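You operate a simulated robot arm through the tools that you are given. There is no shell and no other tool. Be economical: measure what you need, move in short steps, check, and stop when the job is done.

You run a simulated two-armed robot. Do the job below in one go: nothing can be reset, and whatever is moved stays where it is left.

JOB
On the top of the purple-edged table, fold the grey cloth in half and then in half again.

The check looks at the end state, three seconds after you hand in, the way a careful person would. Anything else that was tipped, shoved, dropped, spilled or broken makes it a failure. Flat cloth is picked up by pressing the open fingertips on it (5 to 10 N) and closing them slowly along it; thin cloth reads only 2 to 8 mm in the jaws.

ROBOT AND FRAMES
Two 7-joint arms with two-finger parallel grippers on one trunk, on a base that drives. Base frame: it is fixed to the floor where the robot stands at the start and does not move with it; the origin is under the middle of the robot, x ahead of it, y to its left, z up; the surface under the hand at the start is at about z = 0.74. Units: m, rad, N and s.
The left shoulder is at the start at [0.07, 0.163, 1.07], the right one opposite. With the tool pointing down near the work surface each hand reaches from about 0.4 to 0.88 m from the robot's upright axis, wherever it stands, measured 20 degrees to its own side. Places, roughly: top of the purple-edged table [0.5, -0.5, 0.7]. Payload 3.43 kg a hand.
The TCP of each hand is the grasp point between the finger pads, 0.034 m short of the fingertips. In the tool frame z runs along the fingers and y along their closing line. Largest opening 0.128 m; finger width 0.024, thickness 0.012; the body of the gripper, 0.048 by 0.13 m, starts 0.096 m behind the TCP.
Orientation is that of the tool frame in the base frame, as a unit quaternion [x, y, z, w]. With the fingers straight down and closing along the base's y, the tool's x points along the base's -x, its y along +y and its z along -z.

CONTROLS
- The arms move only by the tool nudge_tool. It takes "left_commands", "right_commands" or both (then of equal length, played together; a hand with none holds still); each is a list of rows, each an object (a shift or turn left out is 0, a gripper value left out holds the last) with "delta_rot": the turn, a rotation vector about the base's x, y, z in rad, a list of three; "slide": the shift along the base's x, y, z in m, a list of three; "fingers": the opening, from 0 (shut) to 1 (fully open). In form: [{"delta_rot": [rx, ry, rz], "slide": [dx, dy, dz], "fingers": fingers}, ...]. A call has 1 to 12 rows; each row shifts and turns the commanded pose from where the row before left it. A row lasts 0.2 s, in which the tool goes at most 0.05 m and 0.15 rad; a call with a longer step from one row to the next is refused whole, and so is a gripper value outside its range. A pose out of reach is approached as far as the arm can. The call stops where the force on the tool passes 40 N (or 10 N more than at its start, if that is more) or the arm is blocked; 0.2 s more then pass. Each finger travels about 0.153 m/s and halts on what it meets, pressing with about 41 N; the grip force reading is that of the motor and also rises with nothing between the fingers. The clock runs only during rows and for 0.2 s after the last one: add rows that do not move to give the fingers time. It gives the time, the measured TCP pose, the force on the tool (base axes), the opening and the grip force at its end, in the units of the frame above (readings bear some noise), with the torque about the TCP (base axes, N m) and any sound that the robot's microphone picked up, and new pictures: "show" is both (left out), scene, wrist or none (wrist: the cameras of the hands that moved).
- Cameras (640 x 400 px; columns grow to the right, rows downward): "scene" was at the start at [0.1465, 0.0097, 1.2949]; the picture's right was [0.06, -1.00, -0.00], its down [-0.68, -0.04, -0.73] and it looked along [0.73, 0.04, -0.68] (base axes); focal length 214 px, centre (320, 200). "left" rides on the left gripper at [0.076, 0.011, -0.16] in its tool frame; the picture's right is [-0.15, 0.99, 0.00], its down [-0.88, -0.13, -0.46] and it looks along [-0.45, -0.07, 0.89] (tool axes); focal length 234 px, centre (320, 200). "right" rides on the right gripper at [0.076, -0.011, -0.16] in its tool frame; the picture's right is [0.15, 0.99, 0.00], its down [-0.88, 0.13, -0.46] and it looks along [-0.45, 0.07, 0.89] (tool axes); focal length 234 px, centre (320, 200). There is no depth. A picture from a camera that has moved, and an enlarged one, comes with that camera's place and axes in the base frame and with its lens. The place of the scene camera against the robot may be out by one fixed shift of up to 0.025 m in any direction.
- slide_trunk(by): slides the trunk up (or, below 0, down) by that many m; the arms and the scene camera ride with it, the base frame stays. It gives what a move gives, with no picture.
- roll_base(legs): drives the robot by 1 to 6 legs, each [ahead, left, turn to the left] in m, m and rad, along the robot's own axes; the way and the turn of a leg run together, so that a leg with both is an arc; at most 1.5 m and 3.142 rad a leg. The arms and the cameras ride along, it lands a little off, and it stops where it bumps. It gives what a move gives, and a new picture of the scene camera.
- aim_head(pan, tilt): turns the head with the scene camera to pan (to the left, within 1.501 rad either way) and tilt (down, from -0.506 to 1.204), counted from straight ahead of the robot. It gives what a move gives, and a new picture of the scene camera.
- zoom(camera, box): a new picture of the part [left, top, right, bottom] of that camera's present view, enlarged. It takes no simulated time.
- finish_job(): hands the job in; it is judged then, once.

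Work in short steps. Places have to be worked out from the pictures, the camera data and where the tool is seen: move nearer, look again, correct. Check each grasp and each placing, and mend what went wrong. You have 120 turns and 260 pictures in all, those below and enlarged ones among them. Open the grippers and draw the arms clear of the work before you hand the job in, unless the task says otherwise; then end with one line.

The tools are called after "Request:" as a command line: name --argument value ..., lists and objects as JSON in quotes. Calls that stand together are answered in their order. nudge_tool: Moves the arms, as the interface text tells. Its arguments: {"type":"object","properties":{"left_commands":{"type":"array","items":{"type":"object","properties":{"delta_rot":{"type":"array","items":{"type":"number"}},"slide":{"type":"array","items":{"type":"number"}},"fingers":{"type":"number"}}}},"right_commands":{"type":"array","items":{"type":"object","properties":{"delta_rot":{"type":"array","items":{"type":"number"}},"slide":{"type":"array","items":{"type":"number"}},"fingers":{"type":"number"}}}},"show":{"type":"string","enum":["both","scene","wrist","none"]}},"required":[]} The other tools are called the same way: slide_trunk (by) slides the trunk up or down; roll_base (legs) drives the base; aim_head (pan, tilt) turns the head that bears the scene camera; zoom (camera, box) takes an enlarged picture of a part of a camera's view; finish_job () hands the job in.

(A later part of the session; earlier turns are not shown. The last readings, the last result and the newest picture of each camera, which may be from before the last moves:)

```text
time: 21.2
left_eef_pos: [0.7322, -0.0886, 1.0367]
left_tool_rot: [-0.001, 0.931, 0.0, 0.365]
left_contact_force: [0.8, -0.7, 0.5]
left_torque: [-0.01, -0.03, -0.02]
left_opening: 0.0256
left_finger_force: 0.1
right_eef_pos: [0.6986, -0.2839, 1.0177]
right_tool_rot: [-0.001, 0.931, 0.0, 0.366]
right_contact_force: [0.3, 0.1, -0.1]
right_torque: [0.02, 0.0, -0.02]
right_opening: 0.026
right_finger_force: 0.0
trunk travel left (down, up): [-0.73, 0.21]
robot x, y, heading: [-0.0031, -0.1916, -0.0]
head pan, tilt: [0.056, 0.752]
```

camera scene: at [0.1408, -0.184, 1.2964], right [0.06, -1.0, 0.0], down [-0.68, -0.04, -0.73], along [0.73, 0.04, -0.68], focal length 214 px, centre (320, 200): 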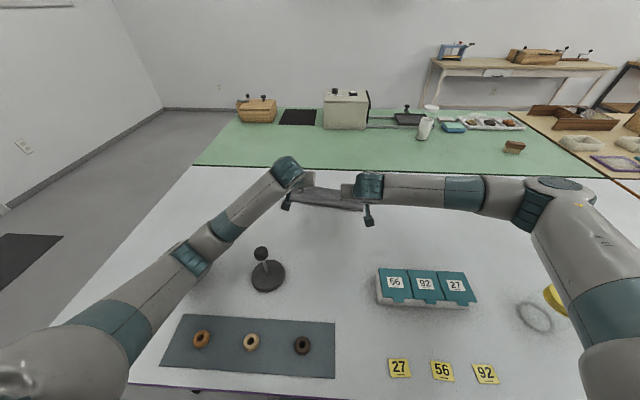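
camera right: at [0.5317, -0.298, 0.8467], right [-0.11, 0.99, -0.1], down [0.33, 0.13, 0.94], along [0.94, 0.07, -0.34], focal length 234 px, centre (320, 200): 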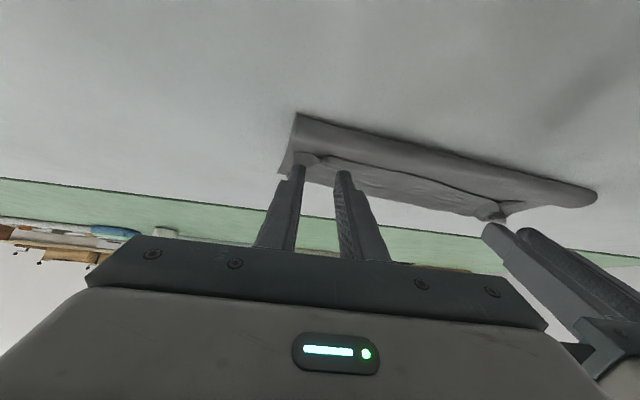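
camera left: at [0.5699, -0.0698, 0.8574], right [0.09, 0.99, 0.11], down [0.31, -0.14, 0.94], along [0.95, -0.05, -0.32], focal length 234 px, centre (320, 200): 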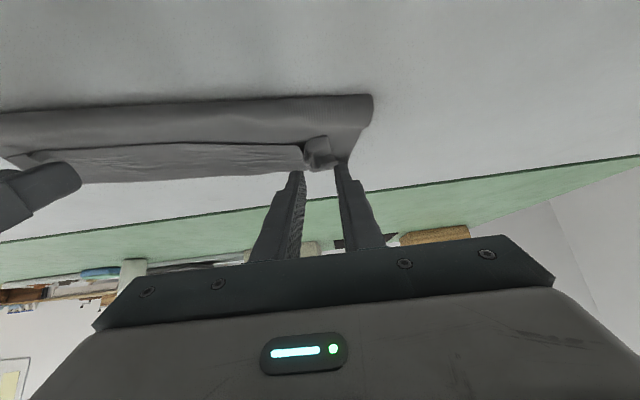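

The trunk is up. I'll bring the hands back down to about z 0.81.

Request:
nudge_tool --left_commands '[{"slide": [0, 0.001, -0.046]}, {"slide": [0, 0.001, -0.046]}, {"slide": [0, 0.001, -0.046]}, {"slide": [0, 0.001, -0.046]}, {"slide": [0, 0.001, -0.046]}, {}]' --right_commands '[{"slide": [0, 0, -0.042]}, {"slide": [0, 0, -0.042]}, {"slide": [0, 0, -0.042]}, {"slide": [0, 0, -0.042]}, {"slide": [0, 0, -0.042]}, {}]'

```text
time: 22.6
left_eef_pos: [0.7275, -0.0831, 0.8098]
left_tool_rot: [0.0, 0.931, -0.001, 0.366]
left_contact_force: [-0.5, -0.6, -0.2]
left_torque: [0.02, 0.02, -0.05]
left_opening: 0.0254
left_finger_force: 0.0
right_eef_pos: [0.6976, -0.2826, 0.8094]
right_tool_rot: [-0.001, 0.93, 0.001, 0.367]
right_contact_force: [0.4, 0.2, 0.1]
right_torque: [-0.01, 0.01, 0.01]
right_opening: 0.0256
right_finger_force: 0.0
trunk travel left (down, up): [-0.73, 0.21]
robot x, y, heading: [-0.0005, -0.1935, -0.001]
head pan, tilt: [0.056, 0.752]
camera scene: at [0.1461, -0.1823, 1.4749], right [0.06, -1.0, 0.0], down [-0.68, -0.04, -0.73], along [0.73, 0.04, -0.68], focal length 214 px, centre (320, 200)
camera right: at [0.5323, -0.2953, 0.8732], right [-0.11, 0.99, -0.1], down [0.33, 0.13, 0.93], along [0.94, 0.07, -0.34], focal length 234 px, centre (320, 200)
camera left: at [0.5631, -0.0731, 0.8755], right [0.11, 0.99, 0.1], down [0.33, -0.13, 0.93], along [0.94, -0.07, -0.34], focal length 234 px, centre (320, 200)
```

scene: 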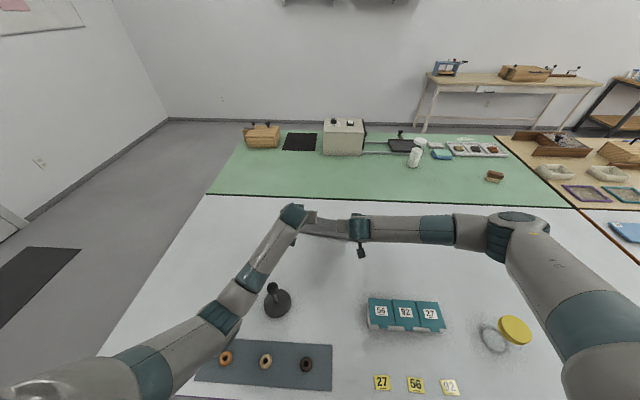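
right: 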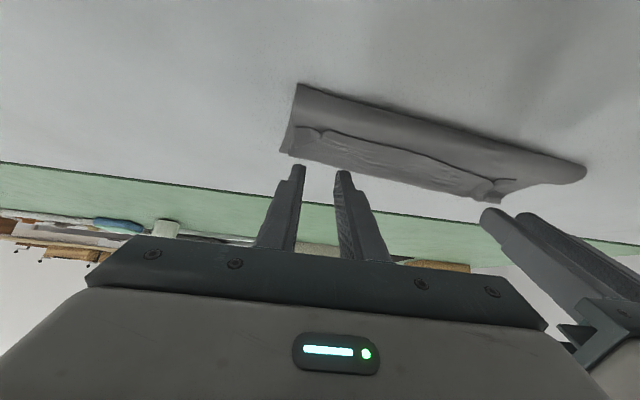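
left: 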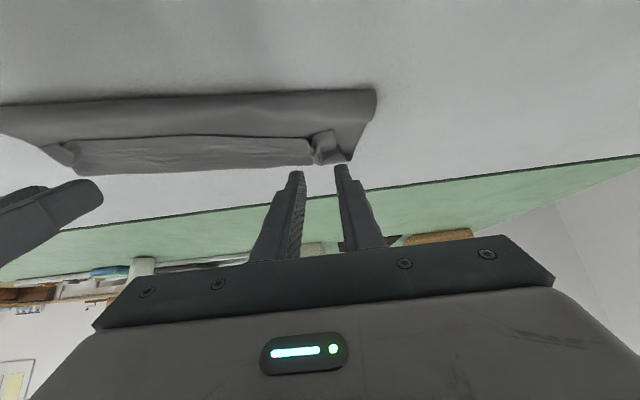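

Both hands are placed again. I'll lower to contact in steps.

Request:
nudge_tool --left_commands '[{"slide": [0.004, 0, -0.01]}, {"slide": [0, 0, -0.01]}, {"slide": [0, 0, -0.005]}, {"slide": [0, 0, -0.003]}, {}]' --right_commands '[{"slide": [0, 0, -0.01]}, {"slide": [0, 0, -0.01]}, {"slide": [0, 0, -0.005]}, {"slide": [0, 0, -0.003]}, {}]' --show "none"

```text
time: 23.8
left_eef_pos: [0.736, -0.0814, 0.7802]
left_tool_rot: [-0.002, 0.93, 0.0, 0.367]
left_contact_force: [-0.5, -0.4, 0.8]
left_torque: [-0.02, -0.02, 0.01]
left_opening: 0.0256
left_finger_force: 0.1
right_eef_pos: [0.6961, -0.2851, 0.7797]
right_tool_rot: [0.0, 0.93, 0.0, 0.366]
right_contact_force: [-0.1, 0.2, -0.4]
right_torque: [0.0, -0.01, 0.0]
right_opening: 0.0255
right_finger_force: 0.0
trunk travel left (down, up): [-0.73, 0.21]
robot x, y, heading: [-0.0036, -0.194, 0.002]
head pan, tilt: [0.056, 0.752]
```

Request:
nudge_tool --left_commands '[{"slide": [0, 0, -0.003]}, {"slide": [0, 0, -0.002]}, {}]' --right_commands '[{"slide": [0, 0, -0.003]}, {"slide": [0, 0, -0.002]}, {}]' --show "wrist"

```text
time: 24.6
left_eef_pos: [0.7353, -0.0826, 0.7745]
left_tool_rot: [-0.001, 0.931, -0.002, 0.366]
left_contact_force: [-0.3, -0.5, -0.3]
left_torque: [0.0, -0.02, 0.0]
left_opening: 0.0257
left_finger_force: 0.0
right_eef_pos: [0.6972, -0.2845, 0.7746]
right_tool_rot: [-0.001, 0.93, -0.001, 0.367]
right_contact_force: [-0.5, 0.2, 1.7]
right_torque: [0.0, -0.01, -0.05]
right_opening: 0.0257
right_finger_force: 0.0
trunk travel left (down, up): [-0.73, 0.21]
robot x, y, heading: [0.0004, -0.1897, 0.001]
head pan, tilt: [0.056, 0.752]
camera right: at [0.532, -0.296, 0.8398], right [-0.11, 0.99, -0.1], down [0.33, 0.13, 0.93], along [0.94, 0.07, -0.34], focal length 234 px, centre (320, 200)
camera left: at [0.57, -0.0723, 0.8411], right [0.11, 0.99, 0.1], down [0.33, -0.13, 0.93], along [0.94, -0.07, -0.34], focal length 234 px, centre (320, 200)
```

right: 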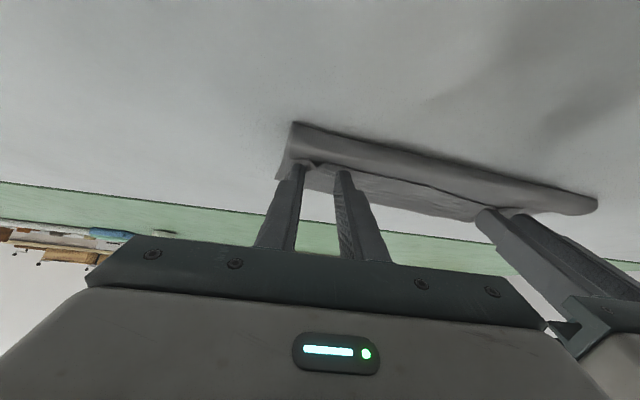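
left: 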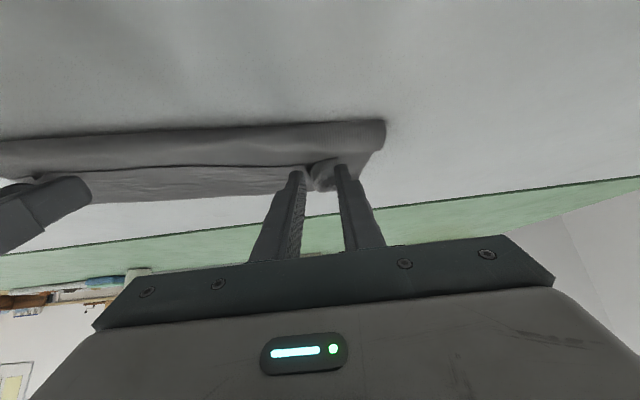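

The right hand is just touching, and the left ridge is already between the fingers. I'll go 2 mm lower and close slowly.

Request:
nudge_tool --left_commands '[{"slide": [0, 0, -0.002]}, {"slide": [0, 0, -0.001]}, {"fingers": 0.16}, {"fingers": 0.13}, {"fingers": 0.1}, {"fingers": 0.07}, {"fingers": 0.04}, {"fingers": 0.02}, {"fingers": 0.0}, {}]' --right_commands '[{"slide": [0, 0, -0.001]}, {}, {"fingers": 0.16}, {"fingers": 0.13}, {"fingers": 0.1}, {"fingers": 0.07}, {"fingers": 0.04}, {"fingers": 0.02}, {"fingers": 0.0}, {}]' --show "wrist"

```text
time: 26.8
left_eef_pos: [0.7346, -0.0842, 0.775]
left_tool_rot: [0.0, 0.929, -0.002, 0.369]
left_contact_force: [1.4, -0.3, 25.1]
left_torque: [0.02, -0.4, 0.0]
left_opening: 0.0022
left_finger_force: 37.1
right_eef_pos: [0.6947, -0.2848, 0.7747]
right_tool_rot: [-0.001, 0.93, 0.001, 0.368]
right_contact_force: [-0.3, 3.0, -0.2]
right_torque: [0.08, -0.06, 0.03]
right_opening: 0.0017
right_finger_force: 36.4
trunk travel left (down, up): [-0.73, 0.21]
robot x, y, heading: [0.001, -0.1871, 0.006]
head pan, tilt: [0.056, 0.752]
camera right: at [0.5309, -0.2965, 0.8396], right [-0.11, 0.99, -0.1], down [0.33, 0.13, 0.93], along [0.94, 0.07, -0.34], focal length 234 px, centre (320, 200)
camera left: at [0.5694, -0.0738, 0.8389], right [0.11, 0.99, 0.1], down [0.33, -0.13, 0.94], along [0.94, -0.07, -0.34], focal length 234 px, centre (320, 200)
```

right: 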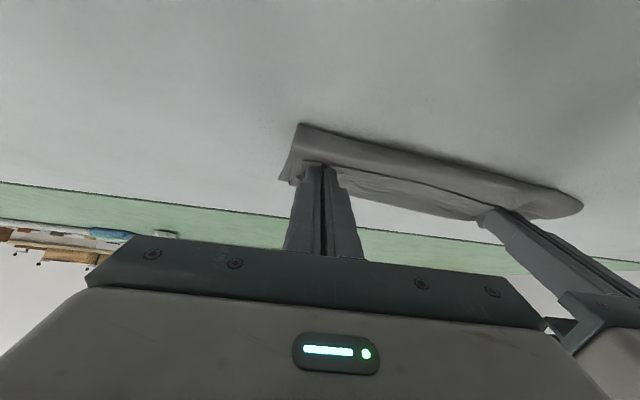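
left: 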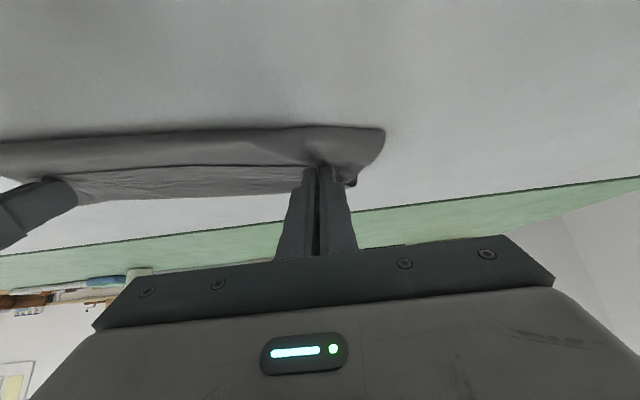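

Both jaws closed on cloth at about 2 mm. I'll lift 25 mm to see which layers came up.

Request:
nudge_tool --left_commands '[{"slide": [0, 0, 0.008]}, {"slide": [0, 0, 0.01]}, {"slide": [0, 0, 0.012]}, {}]' --right_commands '[{"slide": [0, 0, 0.008]}, {"slide": [0, 0, 0.01]}, {"slide": [0, 0, 0.012]}, {}]' --show "wrist"

Request:
zoom --camera "left" --box '[0, 90, 400, 340]'

Request:
zoom --camera "right" --box '[240, 80, 620, 318]'

Request:
zoom --camera "scene" --box '[260, 180, 420, 280]'

```text
time: 27.8
left_eef_pos: [0.7369, -0.0831, 0.8001]
left_tool_rot: [-0.001, 0.931, -0.001, 0.365]
left_contact_force: [-0.8, -5.0, -0.4]
left_torque: [-0.13, 0.05, -0.1]
left_opening: 0.0026
left_finger_force: 36.6
right_eef_pos: [0.7004, -0.2851, 0.8042]
right_tool_rot: [-0.001, 0.931, 0.001, 0.365]
right_contact_force: [0.5, 5.1, 0.2]
right_torque: [0.15, -0.02, 0.07]
right_opening: 0.0014
right_finger_force: 36.4
trunk travel left (down, up): [-0.73, 0.21]
robot x, y, heading: [-0.0032, -0.19, 0.004]
head pan, tilt: [0.056, 0.752]
camera right: at [0.5348, -0.2969, 0.8689], right [-0.11, 0.99, -0.1], down [0.33, 0.13, 0.93], along [0.94, 0.07, -0.34], focal length 234 px, centre (320, 200)
camera left: at [0.5719, -0.0717, 0.866], right [0.11, 0.99, 0.1], down [0.34, -0.13, 0.93], along [0.94, -0.07, -0.35], focal length 234 px, centre (320, 200)
```

right: 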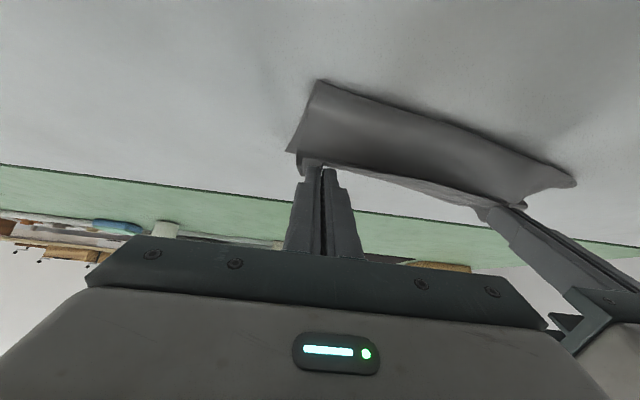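
left: 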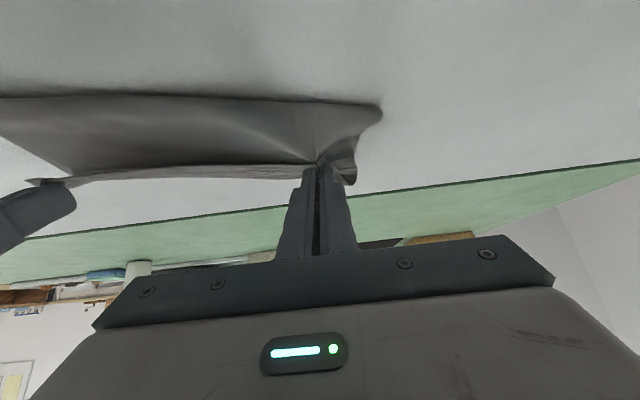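

```text
1.60 times, centred on (200, 215) of left
camera zoom: at [0.5719, -0.0717, 0.866], right [0.11, 0.99, 0.1], down [0.34, -0.13, 0.93], along [0.94, -0.07, -0.35], focal length 375 px, centre (512, 176)
```

zoom: 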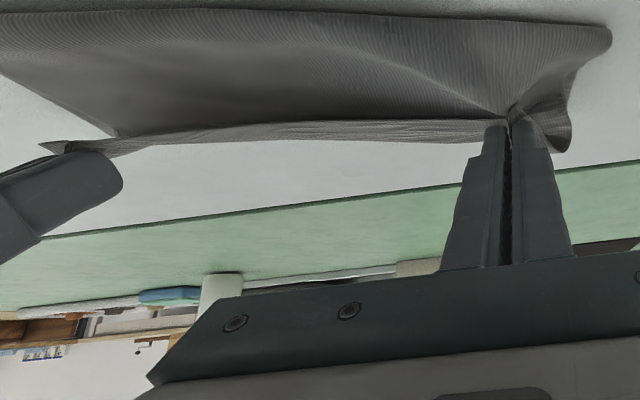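

```text
1.68 times, centred on (430, 199) of right
camera zoom: at [0.5348, -0.2969, 0.8689], right [-0.11, 0.99, -0.1], down [0.33, 0.13, 0.93], along [0.94, 0.07, -0.34], focal length 394 px, centre (135, 202)
```

zoom: 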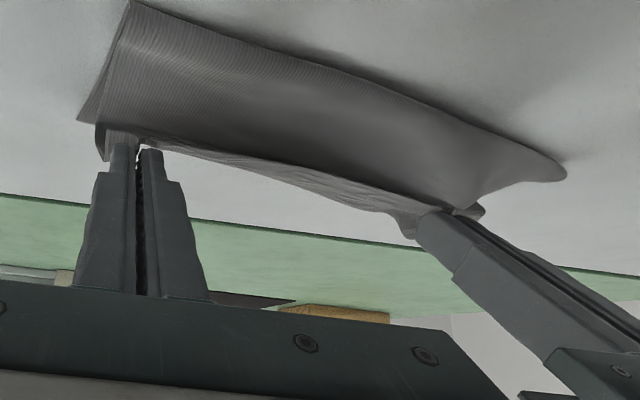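

```text
4.00 times, centred on (340, 230) of scene
camera zoom: at [0.1468, -0.1816, 1.4748], right [0.06, -1.0, 0.0], down [-0.68, -0.04, -0.73], along [0.73, 0.04, -0.68], focal length 858 px, centre (240, 80)
```

zoom: 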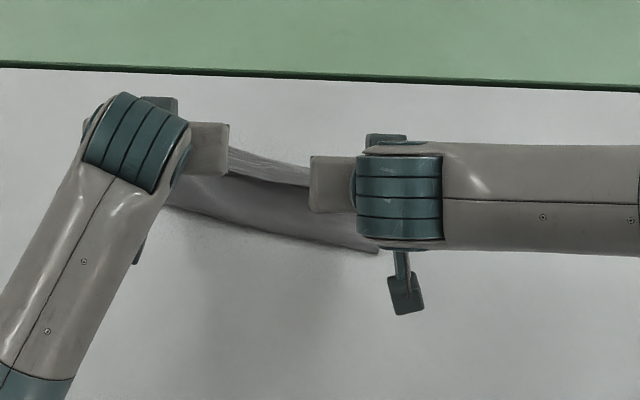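

The right hand has only the flap, while the left may also hold a tuck of the layer beneath. I'll lift further, rotate the tools back to vertical and look again.

Request:
nudge_tool --left_commands '[{"slide": [0.01, -0.003, 0.015], "delta_rot": [0, 0.15, 0]}, {"slide": [0.01, 0, 0.015], "delta_rot": [0, 0.15, 0]}, {"slide": [0.01, 0, 0.015], "delta_rot": [0, 0.15, 0]}, {"slide": [0.01, 0, 0.015], "delta_rot": [0, 0.15, 0]}, {"slide": [0.01, 0, 0.01], "delta_rot": [0, 0.15, 0]}, {}]' --right_commands '[{"slide": [0.01, 0.003, 0.015], "delta_rot": [0, 0.15, 0]}, {"slide": [0.01, 0, 0.015], "delta_rot": [0, 0.15, 0]}, {"slide": [0.01, 0, 0.015], "delta_rot": [0, 0.15, 0]}, {"slide": [0.01, 0, 0.015], "delta_rot": [0, 0.15, 0]}, {"slide": [0.01, 0, 0.01], "delta_rot": [0, 0.15, 0]}, {}]'

Request:
zoom --camera "left" --box '[40, 20, 440, 270]'

Request:
zoom --camera "scene" --box '[260, 180, 420, 280]'

```text
time: 29.2
left_eef_pos: [0.7868, -0.0879, 0.8724]
left_tool_rot: [0.0, 1.0, 0.0, -0.001]
left_contact_force: [0.6, 1.2, 0.0]
left_torque: [-0.03, -0.02, -0.03]
left_opening: 0.0022
left_finger_force: 36.6
right_eef_pos: [0.7472, -0.2828, 0.8745]
right_tool_rot: [-0.001, 1.0, 0.001, -0.001]
right_contact_force: [-0.2, -0.5, 0.1]
right_torque: [0.0, -0.01, 0.0]
right_opening: 0.0016
right_finger_force: 36.2
trunk travel left (down, up): [-0.73, 0.21]
robot x, y, heading: [-0.0013, -0.1921, -0.001]
head pan, tilt: [0.056, 0.752]
camera scene: at [0.1458, -0.183, 1.475], right [0.06, -1.0, 0.0], down [-0.68, -0.04, -0.73], along [0.73, 0.04, -0.68], focal length 214 px, centre (320, 200)
camera right: at [0.6713, -0.2953, 1.0333], right [-0.15, 0.99, 0.0], down [0.88, 0.13, 0.46], along [0.45, 0.07, -0.89], focal length 234 px, centre (320, 200)
camera left: at [0.7104, -0.0779, 1.0315], right [0.15, 0.99, 0.0], down [0.88, -0.13, 0.45], along [0.45, -0.07, -0.89], focal length 234 px, centre (320, 200)
```

scene: 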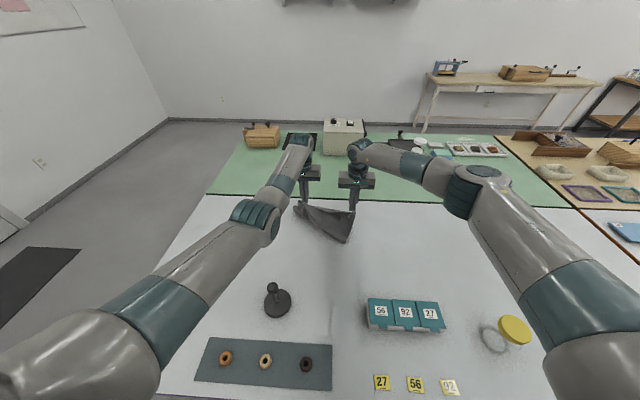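
right: 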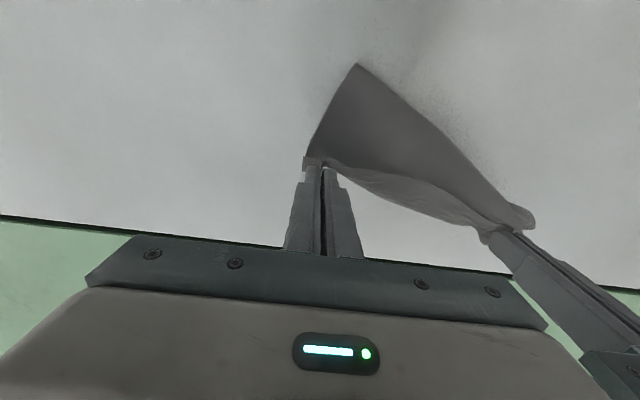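
left: 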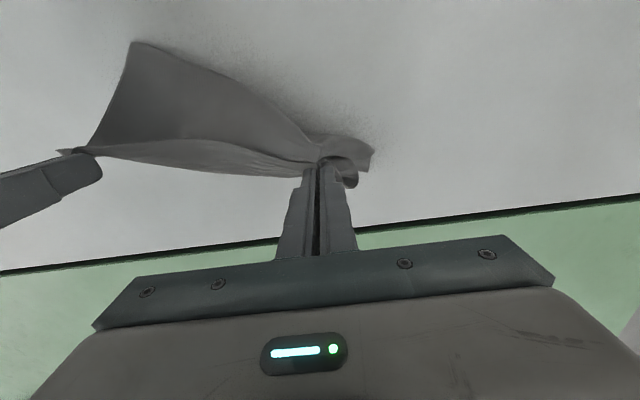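

```text
1.60 times, centred on (240, 145) of left
camera zoom: at [0.7104, -0.0779, 1.0315], right [0.15, 0.99, 0.0], down [0.88, -0.13, 0.45], along [0.45, -0.07, -0.89], focal length 375 px, centre (448, 288)
```

zoom: 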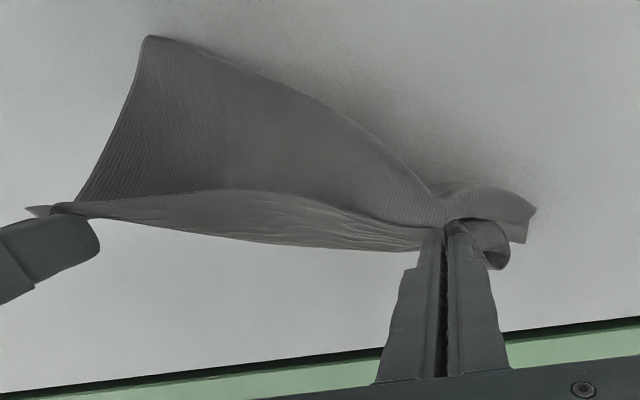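

```text
4.00 times, centred on (340, 230) of scene
camera zoom: at [0.1458, -0.183, 1.475], right [0.06, -1.0, 0.0], down [-0.68, -0.04, -0.73], along [0.73, 0.04, -0.68], focal length 858 px, centre (240, 80)
```

zoom: 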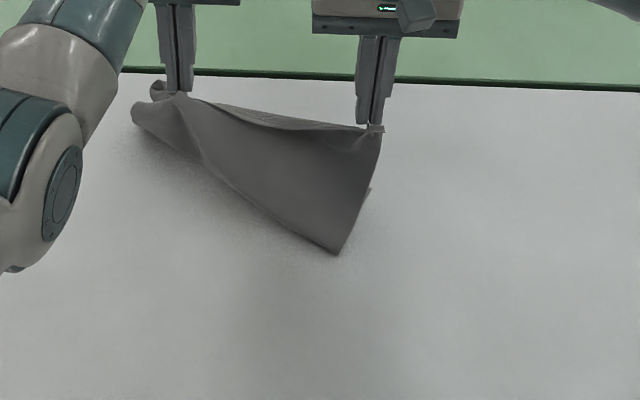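

The left hand does hold a tuck. The cleanest repair is to unfold: I'll release the left hand, then carry the right-held hem back toward the robot.

Request:
nudge_tool --left_commands '[{"slide": [0, 0, -0.04]}, {"slide": [0, 0, -0.03], "fingers": 0.1}, {"fingers": 0.25}, {}, {"slide": [0, 0, 0.04]}, {"slide": [0, 0, 0.05]}, {"slide": [0, 0.04, 0.03]}, {"slide": [0, 0.045, 0.02]}, {}]' --right_commands '[{}, {}, {}, {}, {}, {}, {}, {}, {}]'

Request:
zoom --camera "scene" --box '[260, 170, 420, 270]'

```text
time: 31.2
left_eef_pos: [0.7825, -0.0041, 0.9415]
left_tool_rot: [-0.001, 1.0, 0.0, -0.001]
left_contact_force: [0.3, -0.6, 0.3]
left_torque: [0.01, -0.03, 0.01]
left_opening: 0.0318
left_finger_force: 0.1
right_eef_pos: [0.7481, -0.2848, 0.8737]
right_tool_rot: [0.0, 1.0, 0.001, 0.001]
right_contact_force: [0.2, 0.0, -0.5]
right_torque: [0.04, -0.01, 0.01]
right_opening: 0.0014
right_finger_force: 36.5
trunk travel left (down, up): [-0.73, 0.21]
robot x, y, heading: [-0.0021, -0.19, 0.0]
head pan, tilt: [0.056, 0.752]
camera scene: at [0.1468, -0.1838, 1.4748], right [0.06, -1.0, 0.0], down [-0.68, -0.04, -0.73], along [0.73, 0.04, -0.68], focal length 214 px, centre (320, 200)
camera right: at [0.6718, -0.2961, 1.0324], right [-0.15, 0.99, 0.0], down [0.88, 0.13, 0.46], along [0.45, 0.07, -0.89], focal length 234 px, centre (320, 200)
camera left: at [0.7057, 0.0066, 1.1018], right [0.15, 0.99, 0.0], down [0.88, -0.13, 0.45], along [0.45, -0.07, -0.89], focal length 234 px, centre (320, 200)
```

scene: 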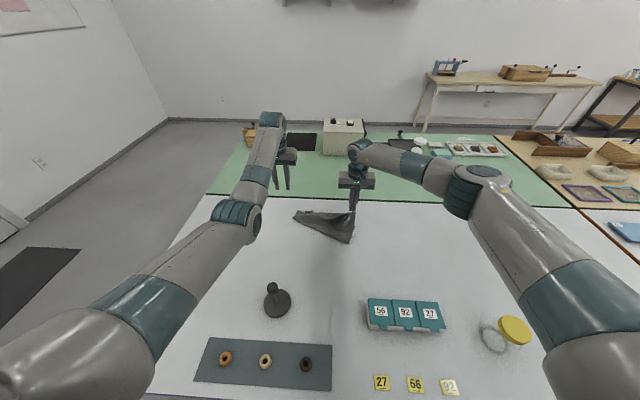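
right: 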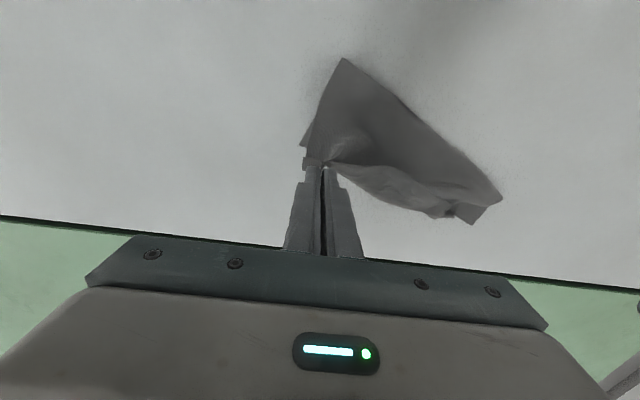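
left: 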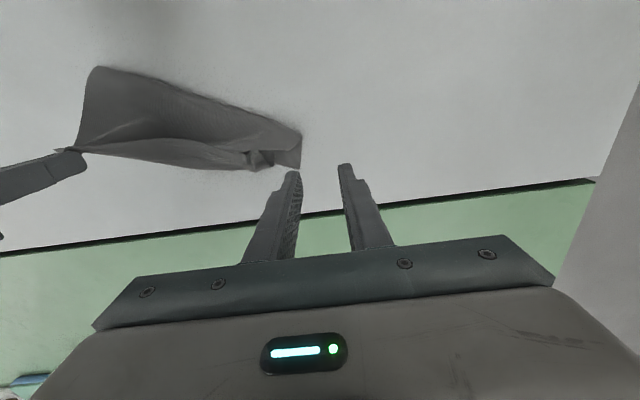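

```text
4.00 times, centred on (340, 220) of scene
camera zoom: at [0.1468, -0.1838, 1.4748], right [0.06, -1.0, 0.0], down [-0.68, -0.04, -0.73], along [0.73, 0.04, -0.68], focal length 858 px, centre (240, 120)
```

zoom: 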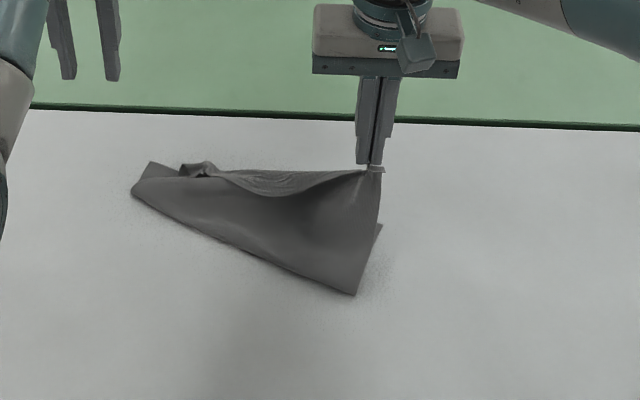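

The left side has dropped. I'll carry the right-held hem corner back over toward the robot.

Request:
nudge_tool --right_commands '[{"slide": [-0.03, 0, 0.015]}, {"slide": [-0.035, -0.002, 0.01]}, {"slide": [-0.035, -0.003, 0]}, {"slide": [-0.035, -0.003, -0.01]}, {"slide": [-0.03, -0.005, -0.02]}, {"slide": [-0.025, -0.005, -0.025]}, {"slide": [-0.02, -0.005, -0.025]}, {"slide": [-0.01, -0.002, -0.025]}, {}]'

Request:
zoom --camera "scene" --box '[260, 180, 420, 280]'

```text
time: 33.2
left_eef_pos: [0.7824, -0.0028, 0.9411]
left_tool_rot: [-0.001, 1.0, 0.0, 0.0]
left_contact_force: [-0.5, -1.4, 0.0]
left_torque: [-0.02, -0.01, 0.01]
left_opening: 0.032
left_finger_force: 0.1
right_eef_pos: [0.5297, -0.3072, 0.7903]
right_tool_rot: [0.0, 1.0, 0.0, 0.0]
right_contact_force: [-0.4, -1.0, 0.8]
right_torque: [0.03, -0.01, -0.04]
right_opening: 0.0016
right_finger_force: 36.3
trunk travel left (down, up): [-0.73, 0.21]
robot x, y, heading: [-0.0019, -0.1906, -0.002]
head pan, tilt: [0.056, 0.752]
camera scene: at [0.1465, -0.1822, 1.4749], right [0.06, -1.0, 0.0], down [-0.68, -0.04, -0.73], along [0.73, 0.04, -0.68], focal length 214 px, centre (320, 200)
camera right: at [0.4537, -0.3191, 0.9504], right [-0.15, 0.99, 0.0], down [0.88, 0.13, 0.46], along [0.45, 0.07, -0.89], focal length 234 px, centre (320, 200)
```

scene: 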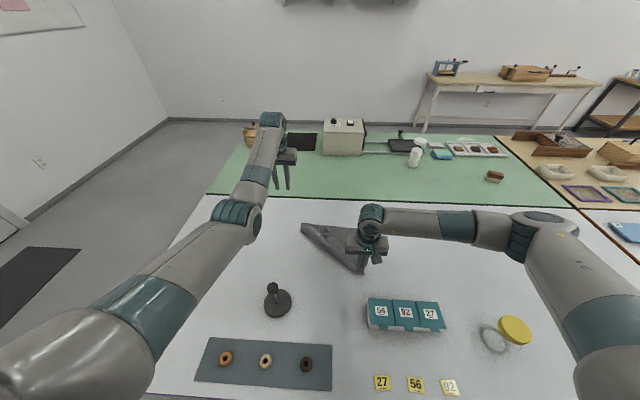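
right: 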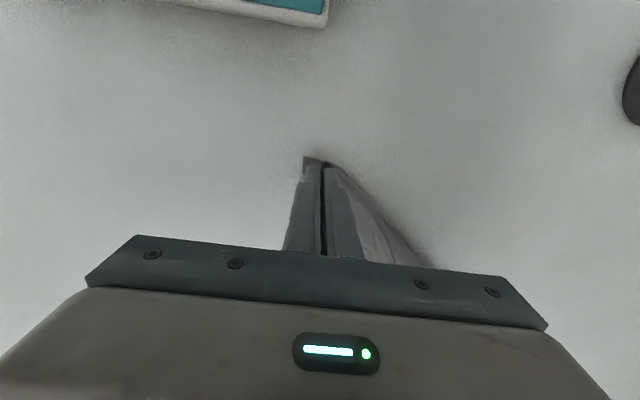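

```text
4.00 times, centred on (340, 230) of scene
camera zoom: at [0.1465, -0.1822, 1.4749], right [0.06, -1.0, 0.0], down [-0.68, -0.04, -0.73], along [0.73, 0.04, -0.68], focal length 858 px, centre (240, 80)
```

zoom: 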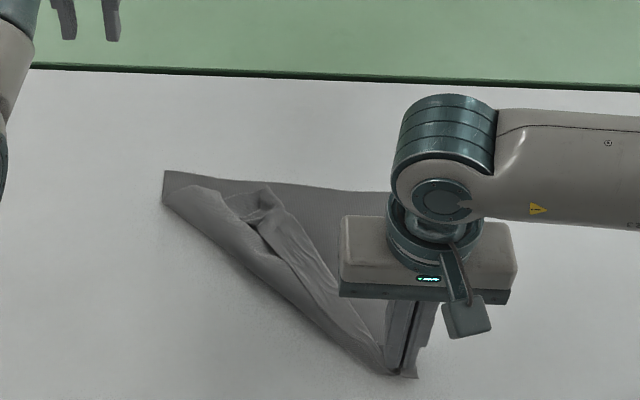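

The cloth now lies as a diagonal, with the near-left corner still folded over at about (0.72, −0.18). I'll keep holding with the right hand and hover the left over that corner.

Request:
nudge_tool --left_commands '[{"slide": [-0.018, -0.045, -0.005]}, {"slide": [-0.018, -0.045, -0.015]}, {"slide": [-0.018, -0.045, -0.02]}, {}]' --right_commands '[{"slide": [0, 0, -0.005]}, {"slide": [0, 0, -0.005]}, {"slide": [0, 0, -0.002]}, {}]' --show "wrist"

Request:
zoom --camera "left" --box '[120, 60, 440, 260]'

```text
refused: row 2 steps farther than a row can; nothing moved
```

```text
2.00 times, centred on (280, 160) of left
camera zoom: at [0.7055, 0.0078, 1.1013], right [0.14, 0.99, 0.0], down [0.88, -0.13, 0.46], along [0.45, -0.07, -0.89], focal length 468 px, centre (400, 280)
```

zoom: 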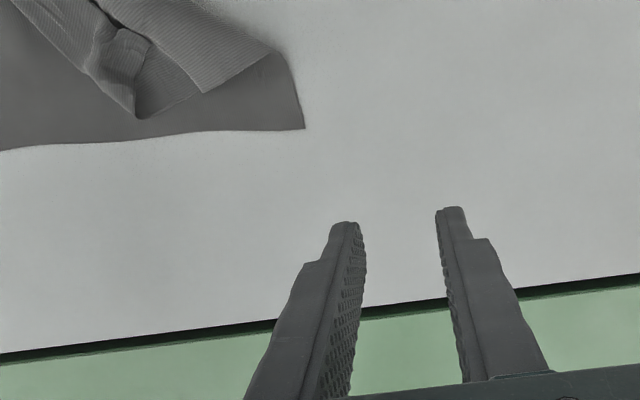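

One row was slightly too long, so I'm resending with shorter steps.

Request:
nudge_tool --left_commands '[{"slide": [-0.018, -0.036, -0.005]}, {"slide": [-0.018, -0.036, -0.01]}, {"slide": [-0.018, -0.036, -0.012]}, {"slide": [-0.01, -0.036, -0.01]}, {}]' --right_commands '[{"slide": [0, 0, -0.005]}, {"slide": [0, 0, -0.005]}, {"slide": [0, 0, -0.002]}, {}, {}]' --show "wrist"

Request:
zoom --camera "left" --box '[80, 20, 480, 270]'

```text
time: 34.4
left_eef_pos: [0.7204, -0.1449, 0.9048]
left_tool_rot: [-0.001, 1.0, 0.0, -0.001]
left_contact_force: [-0.2, 0.5, -0.4]
left_torque: [-0.03, -0.01, 0.03]
left_opening: 0.0321
left_finger_force: 0.1
right_eef_pos: [0.5294, -0.3066, 0.781]
right_tool_rot: [0.0, 1.0, 0.001, 0.0]
right_contact_force: [0.2, 0.8, 0.3]
right_torque: [0.02, -0.01, 0.04]
right_opening: 0.0015
right_finger_force: 36.1
trunk travel left (down, up): [-0.73, 0.21]
robot x, y, heading: [-0.0036, -0.1942, -0.001]
head pan, tilt: [0.056, 0.752]
camera right: at [0.453, -0.3169, 0.9401], right [-0.15, 0.99, 0.0], down [0.88, 0.13, 0.46], along [0.45, 0.07, -0.89], focal length 234 px, centre (320, 200)
camera left: at [0.6434, -0.1346, 1.0653], right [0.14, 0.99, 0.0], down [0.88, -0.13, 0.46], along [0.45, -0.07, -0.89], focal length 234 px, centre (320, 200)
```

right: 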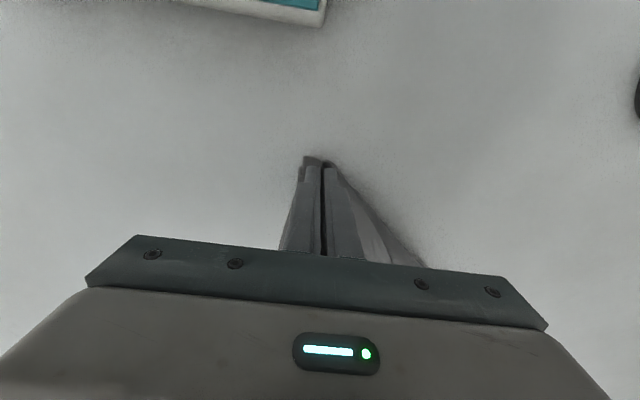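
left: 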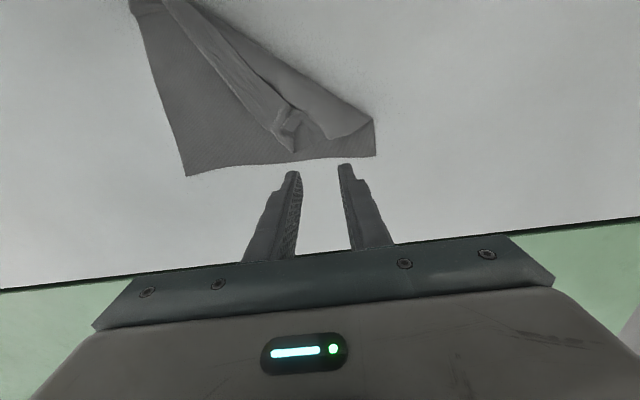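

```text
1.60 times, centred on (280, 145) of left
camera zoom: at [0.6434, -0.1346, 1.0653], right [0.14, 0.99, 0.0], down [0.88, -0.13, 0.46], along [0.45, -0.07, -0.89], focal length 375 px, centre (384, 288)
```

zoom: 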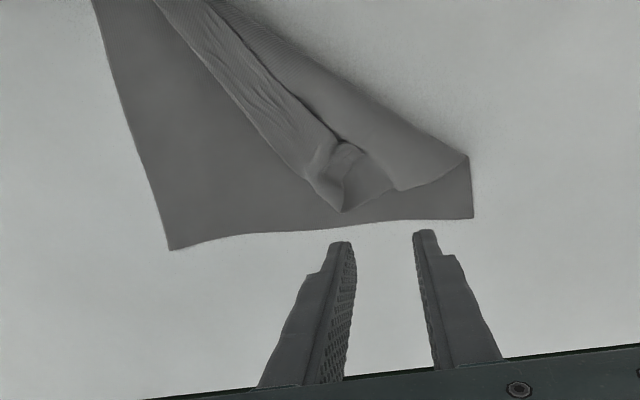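

The far edge lies straight, with A≈(0.749, −0.072) and B≈(0.741, −0.351), and the folded-over corner's crumple is at about (0.692, −0.18). I'll bring the left hand over the crumple.

Request:
nudge_tool --left_commands '[{"slide": [-0.01, -0.0117, -0.036]}, {"slide": [-0.01, -0.0117, -0.036]}, {"slide": [-0.009, -0.0117, -0.036]}, {}]' --show "wrist"

Request:
zoom --camera "left" --box '[160, 60, 480, 260]'

```text
time: 35.4
left_eef_pos: [0.6941, -0.1803, 0.7968]
left_tool_rot: [-0.001, 1.0, -0.001, 0.0]
left_contact_force: [0.1, -0.4, 0.1]
left_torque: [-0.02, -0.02, 0.0]
left_opening: 0.0318
left_finger_force: 0.1
right_eef_pos: [0.5291, -0.3057, 0.781]
right_tool_rot: [0.0, 1.0, 0.0, 0.0]
right_contact_force: [-0.6, -0.2, 1.4]
right_torque: [0.0, -0.01, 0.0]
right_opening: 0.0014
right_finger_force: 36.4
trunk travel left (down, up): [-0.73, 0.21]
robot x, y, heading: [-0.0004, -0.1941, 0.003]
head pan, tilt: [0.056, 0.752]
camera left: at [0.6175, -0.1698, 0.9572], right [0.14, 0.99, 0.0], down [0.88, -0.13, 0.46], along [0.45, -0.07, -0.89], focal length 234 px, centre (320, 200)
```

left: 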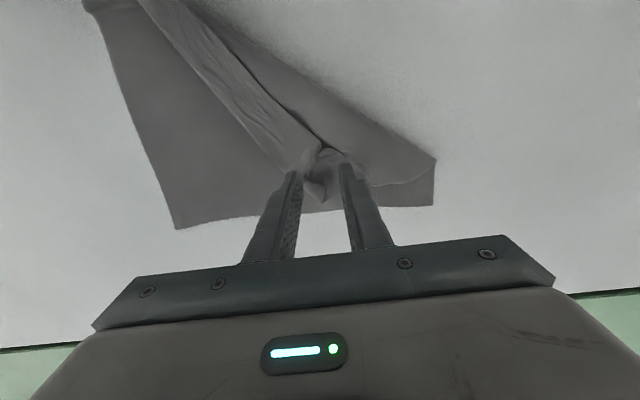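

```text
2.00 times, centred on (320, 160) of left
camera zoom: at [0.6175, -0.1698, 0.9572], right [0.14, 0.99, 0.0], down [0.88, -0.13, 0.46], along [0.45, -0.07, -0.89], focal length 468 px, centre (320, 280)
```

zoom: 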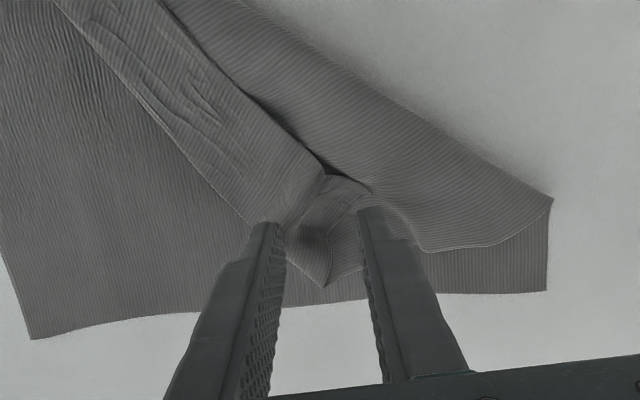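

The fingers straddle the crumple. I'll lower to just above the layers and close.

Request:
nudge_tool --left_commands '[{"slide": [-0.008, 0.002, -0.01]}, {"slide": [0, 0, -0.008]}, {"fingers": 0.2}, {"fingers": 0.15}, {"fingers": 0.1}, {"fingers": 0.05}, {"fingers": 0.0}, {}, {"slide": [0, 0, 0.015]}, {"slide": [-0.005, 0, 0.02]}, {}]' --show "wrist"

Request:
zoom --camera "left" --box '[160, 60, 480, 260]'

```text
time: 37.8
left_eef_pos: [0.6822, -0.1779, 0.8142]
left_tool_rot: [-0.002, 1.0, 0.0, -0.001]
left_contact_force: [0.1, 1.0, 0.2]
left_torque: [0.0, 0.01, -0.01]
left_opening: 0.0017
left_finger_force: 36.7
right_eef_pos: [0.5279, -0.3055, 0.7814]
right_tool_rot: [0.0, 1.0, 0.0, 0.001]
right_contact_force: [-1.1, 0.4, 0.0]
right_torque: [0.0, 0.01, 0.0]
right_opening: 0.0016
right_finger_force: 36.0
trunk travel left (down, up): [-0.73, 0.21]
robot x, y, heading: [-0.0024, -0.1934, -0.0]
head pan, tilt: [0.056, 0.752]
camera left: at [0.6054, -0.1679, 0.9743], right [0.14, 0.99, 0.0], down [0.88, -0.13, 0.45], along [0.45, -0.07, -0.89], focal length 234 px, centre (320, 200)
```

left: 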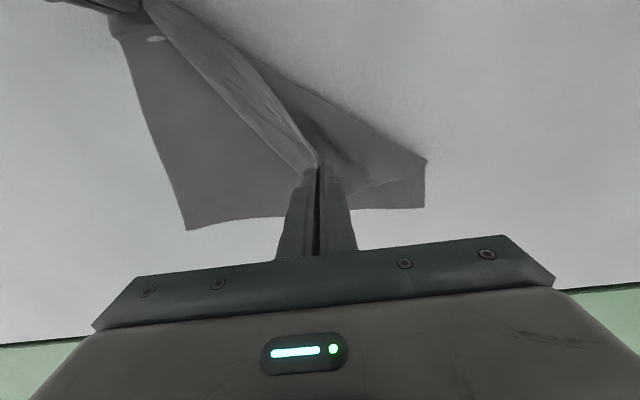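

```text
2.00 times, centred on (320, 160) of left
camera zoom: at [0.6054, -0.1679, 0.9743], right [0.14, 0.99, 0.0], down [0.88, -0.13, 0.45], along [0.45, -0.07, -0.89], focal length 468 px, centre (320, 280)
```

zoom: 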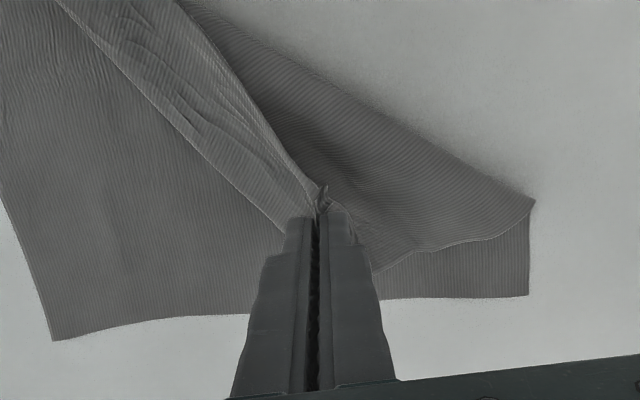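

The corner is gripped and lifting freely. I'll carry it over toward the near-left to unfold.

Request:
nudge_tool --left_commands '[{"slide": [-0.02, 0.01, 0.03]}, {"slide": [-0.03, 0.018, 0.015]}, {"slide": [-0.03, 0.018, 0]}, {"slide": [-0.03, 0.018, -0.01]}, {"slide": [-0.03, 0.018, -0.02]}, {"slide": [-0.025, 0.013, -0.02]}, {}]'

Request:
zoom --camera "scene" --box '[240, 180, 448, 310]'

```text
time: 39.4
left_eef_pos: [0.515, -0.0846, 0.8053]
left_tool_rot: [-0.001, 1.0, -0.001, 0.0]
left_contact_force: [-0.5, -5.9, -0.9]
left_torque: [-0.23, -0.01, 0.09]
left_opening: 0.0017
left_finger_force: 36.4
right_eef_pos: [0.5292, -0.3046, 0.7807]
right_tool_rot: [-0.001, 1.0, 0.0, 0.0]
right_contact_force: [-0.1, 6.3, 1.6]
right_torque: [0.23, 0.0, -0.06]
right_opening: 0.0012
right_finger_force: 36.2
trunk travel left (down, up): [-0.73, 0.21]
robot x, y, heading: [-0.0036, -0.1934, 0.003]
head pan, tilt: [0.056, 0.752]
camera scene: at [0.1471, -0.1829, 1.4748], right [0.06, -1.0, 0.0], down [-0.68, -0.04, -0.73], along [0.73, 0.04, -0.68], focal length 214 px, centre (320, 200)
camera left: at [0.4383, -0.0732, 0.9663], right [0.14, 0.99, 0.0], down [0.88, -0.13, 0.46], along [0.45, -0.07, -0.89], focal length 234 px, centre (320, 200)
```

scene: 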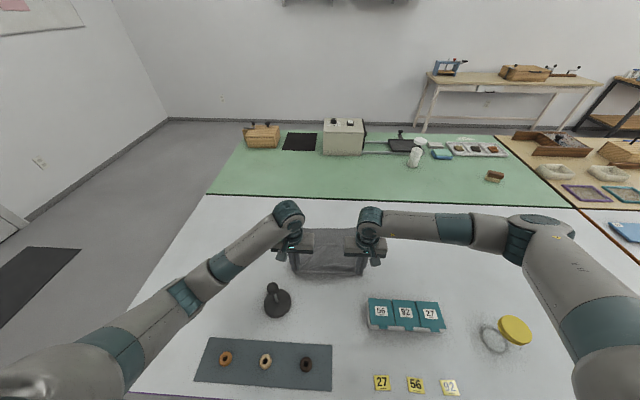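
left: 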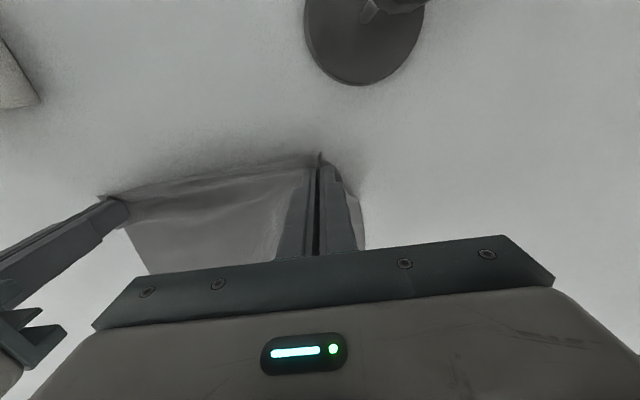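

```text
3.08 times, centred on (344, 245) of scene
camera zoom: at [0.1471, -0.1829, 1.4748], right [0.06, -1.0, 0.0], down [-0.68, -0.04, -0.73], along [0.73, 0.04, -0.68], focal length 660 px, centre (246, 62)
```

zoom: 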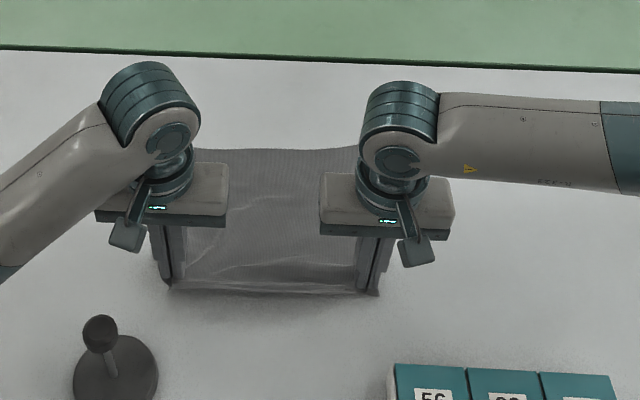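

The cloth is fully unfolded with both near corners held. I'll lower and pull both hands gently toward the robot to take out the slack and flatten it.

Request:
nudge_tool --left_commands '[{"slide": [-0.002, 0, -0.012]}, {"slide": [-0.004, 0, -0.012]}, {"slide": [-0.006, 0, 0]}, {"slide": [-0.006, 0, 0]}, {}]' --right_commands '[{"slide": [-0.007, 0, 0]}, {"slide": [-0.007, 0, 0]}, {"slide": [-0.007, 0, 0]}, {"slide": [-0.007, 0, 0]}, {}]'

Request:
zoom --camera "scene" --box '[240, 190, 448, 320]'

```text
time: 40.6
left_eef_pos: [0.4967, -0.0826, 0.785]
left_tool_rot: [0.0, 1.0, 0.0, 0.0]
left_contact_force: [0.3, -6.4, 0.0]
left_torque: [-0.24, -0.02, 0.09]
left_opening: 0.0017
left_finger_force: 36.3
right_eef_pos: [0.4997, -0.3064, 0.7815]
right_tool_rot: [-0.001, 1.0, 0.0, 0.001]
right_contact_force: [-0.5, 6.2, 0.5]
right_torque: [0.23, 0.02, -0.05]
right_opening: 0.0014
right_finger_force: 35.6
trunk travel left (down, up): [-0.73, 0.21]
robot x, y, heading: [-0.0025, -0.192, 0.002]
head pan, tilt: [0.056, 0.752]
camera scene: at [0.1467, -0.1823, 1.4748], right [0.06, -1.0, 0.0], down [-0.68, -0.04, -0.73], along [0.73, 0.04, -0.68], focal length 214 px, centre (320, 200)
camera right: at [0.4238, -0.3188, 0.9405], right [-0.15, 0.99, 0.0], down [0.88, 0.13, 0.46], along [0.45, 0.07, -0.89], focal length 234 px, centre (320, 200)
camera left: at [0.4203, -0.0729, 0.9444], right [0.14, 0.99, 0.0], down [0.88, -0.13, 0.46], along [0.45, -0.07, -0.89], focal length 234 px, centre (320, 200)
```

scene: 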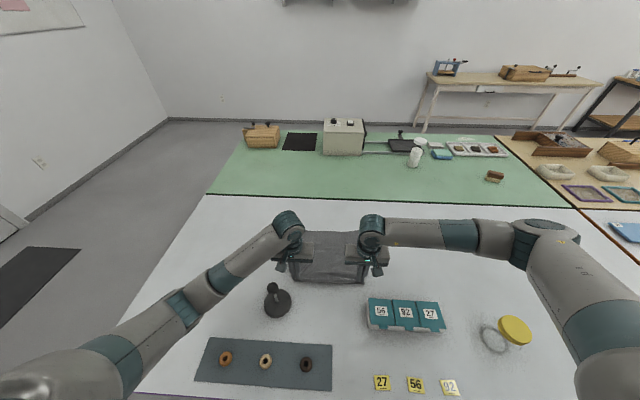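
right: 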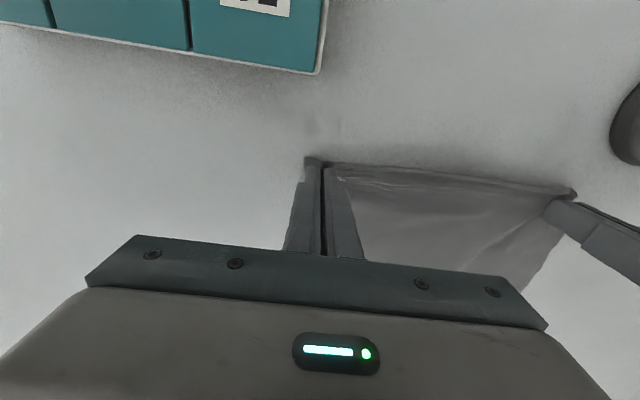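
left: 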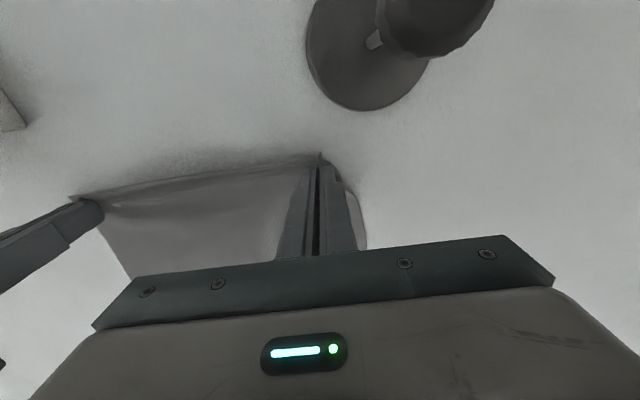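

```text
3.08 times, centred on (344, 255) of scene
camera zoom: at [0.1467, -0.1823, 1.4748], right [0.06, -1.0, 0.0], down [-0.68, -0.04, -0.73], along [0.73, 0.04, -0.68], focal length 660 px, centre (246, 31)
```

zoom: 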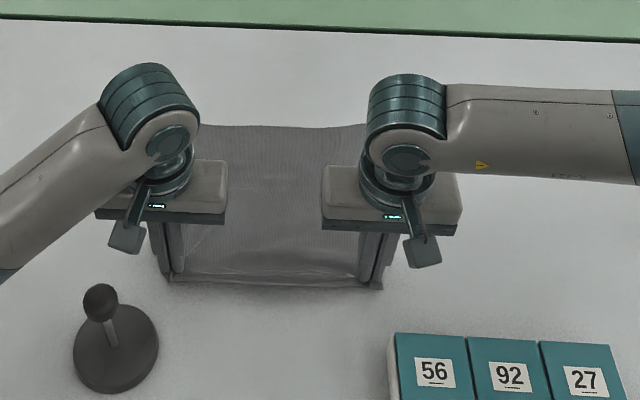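

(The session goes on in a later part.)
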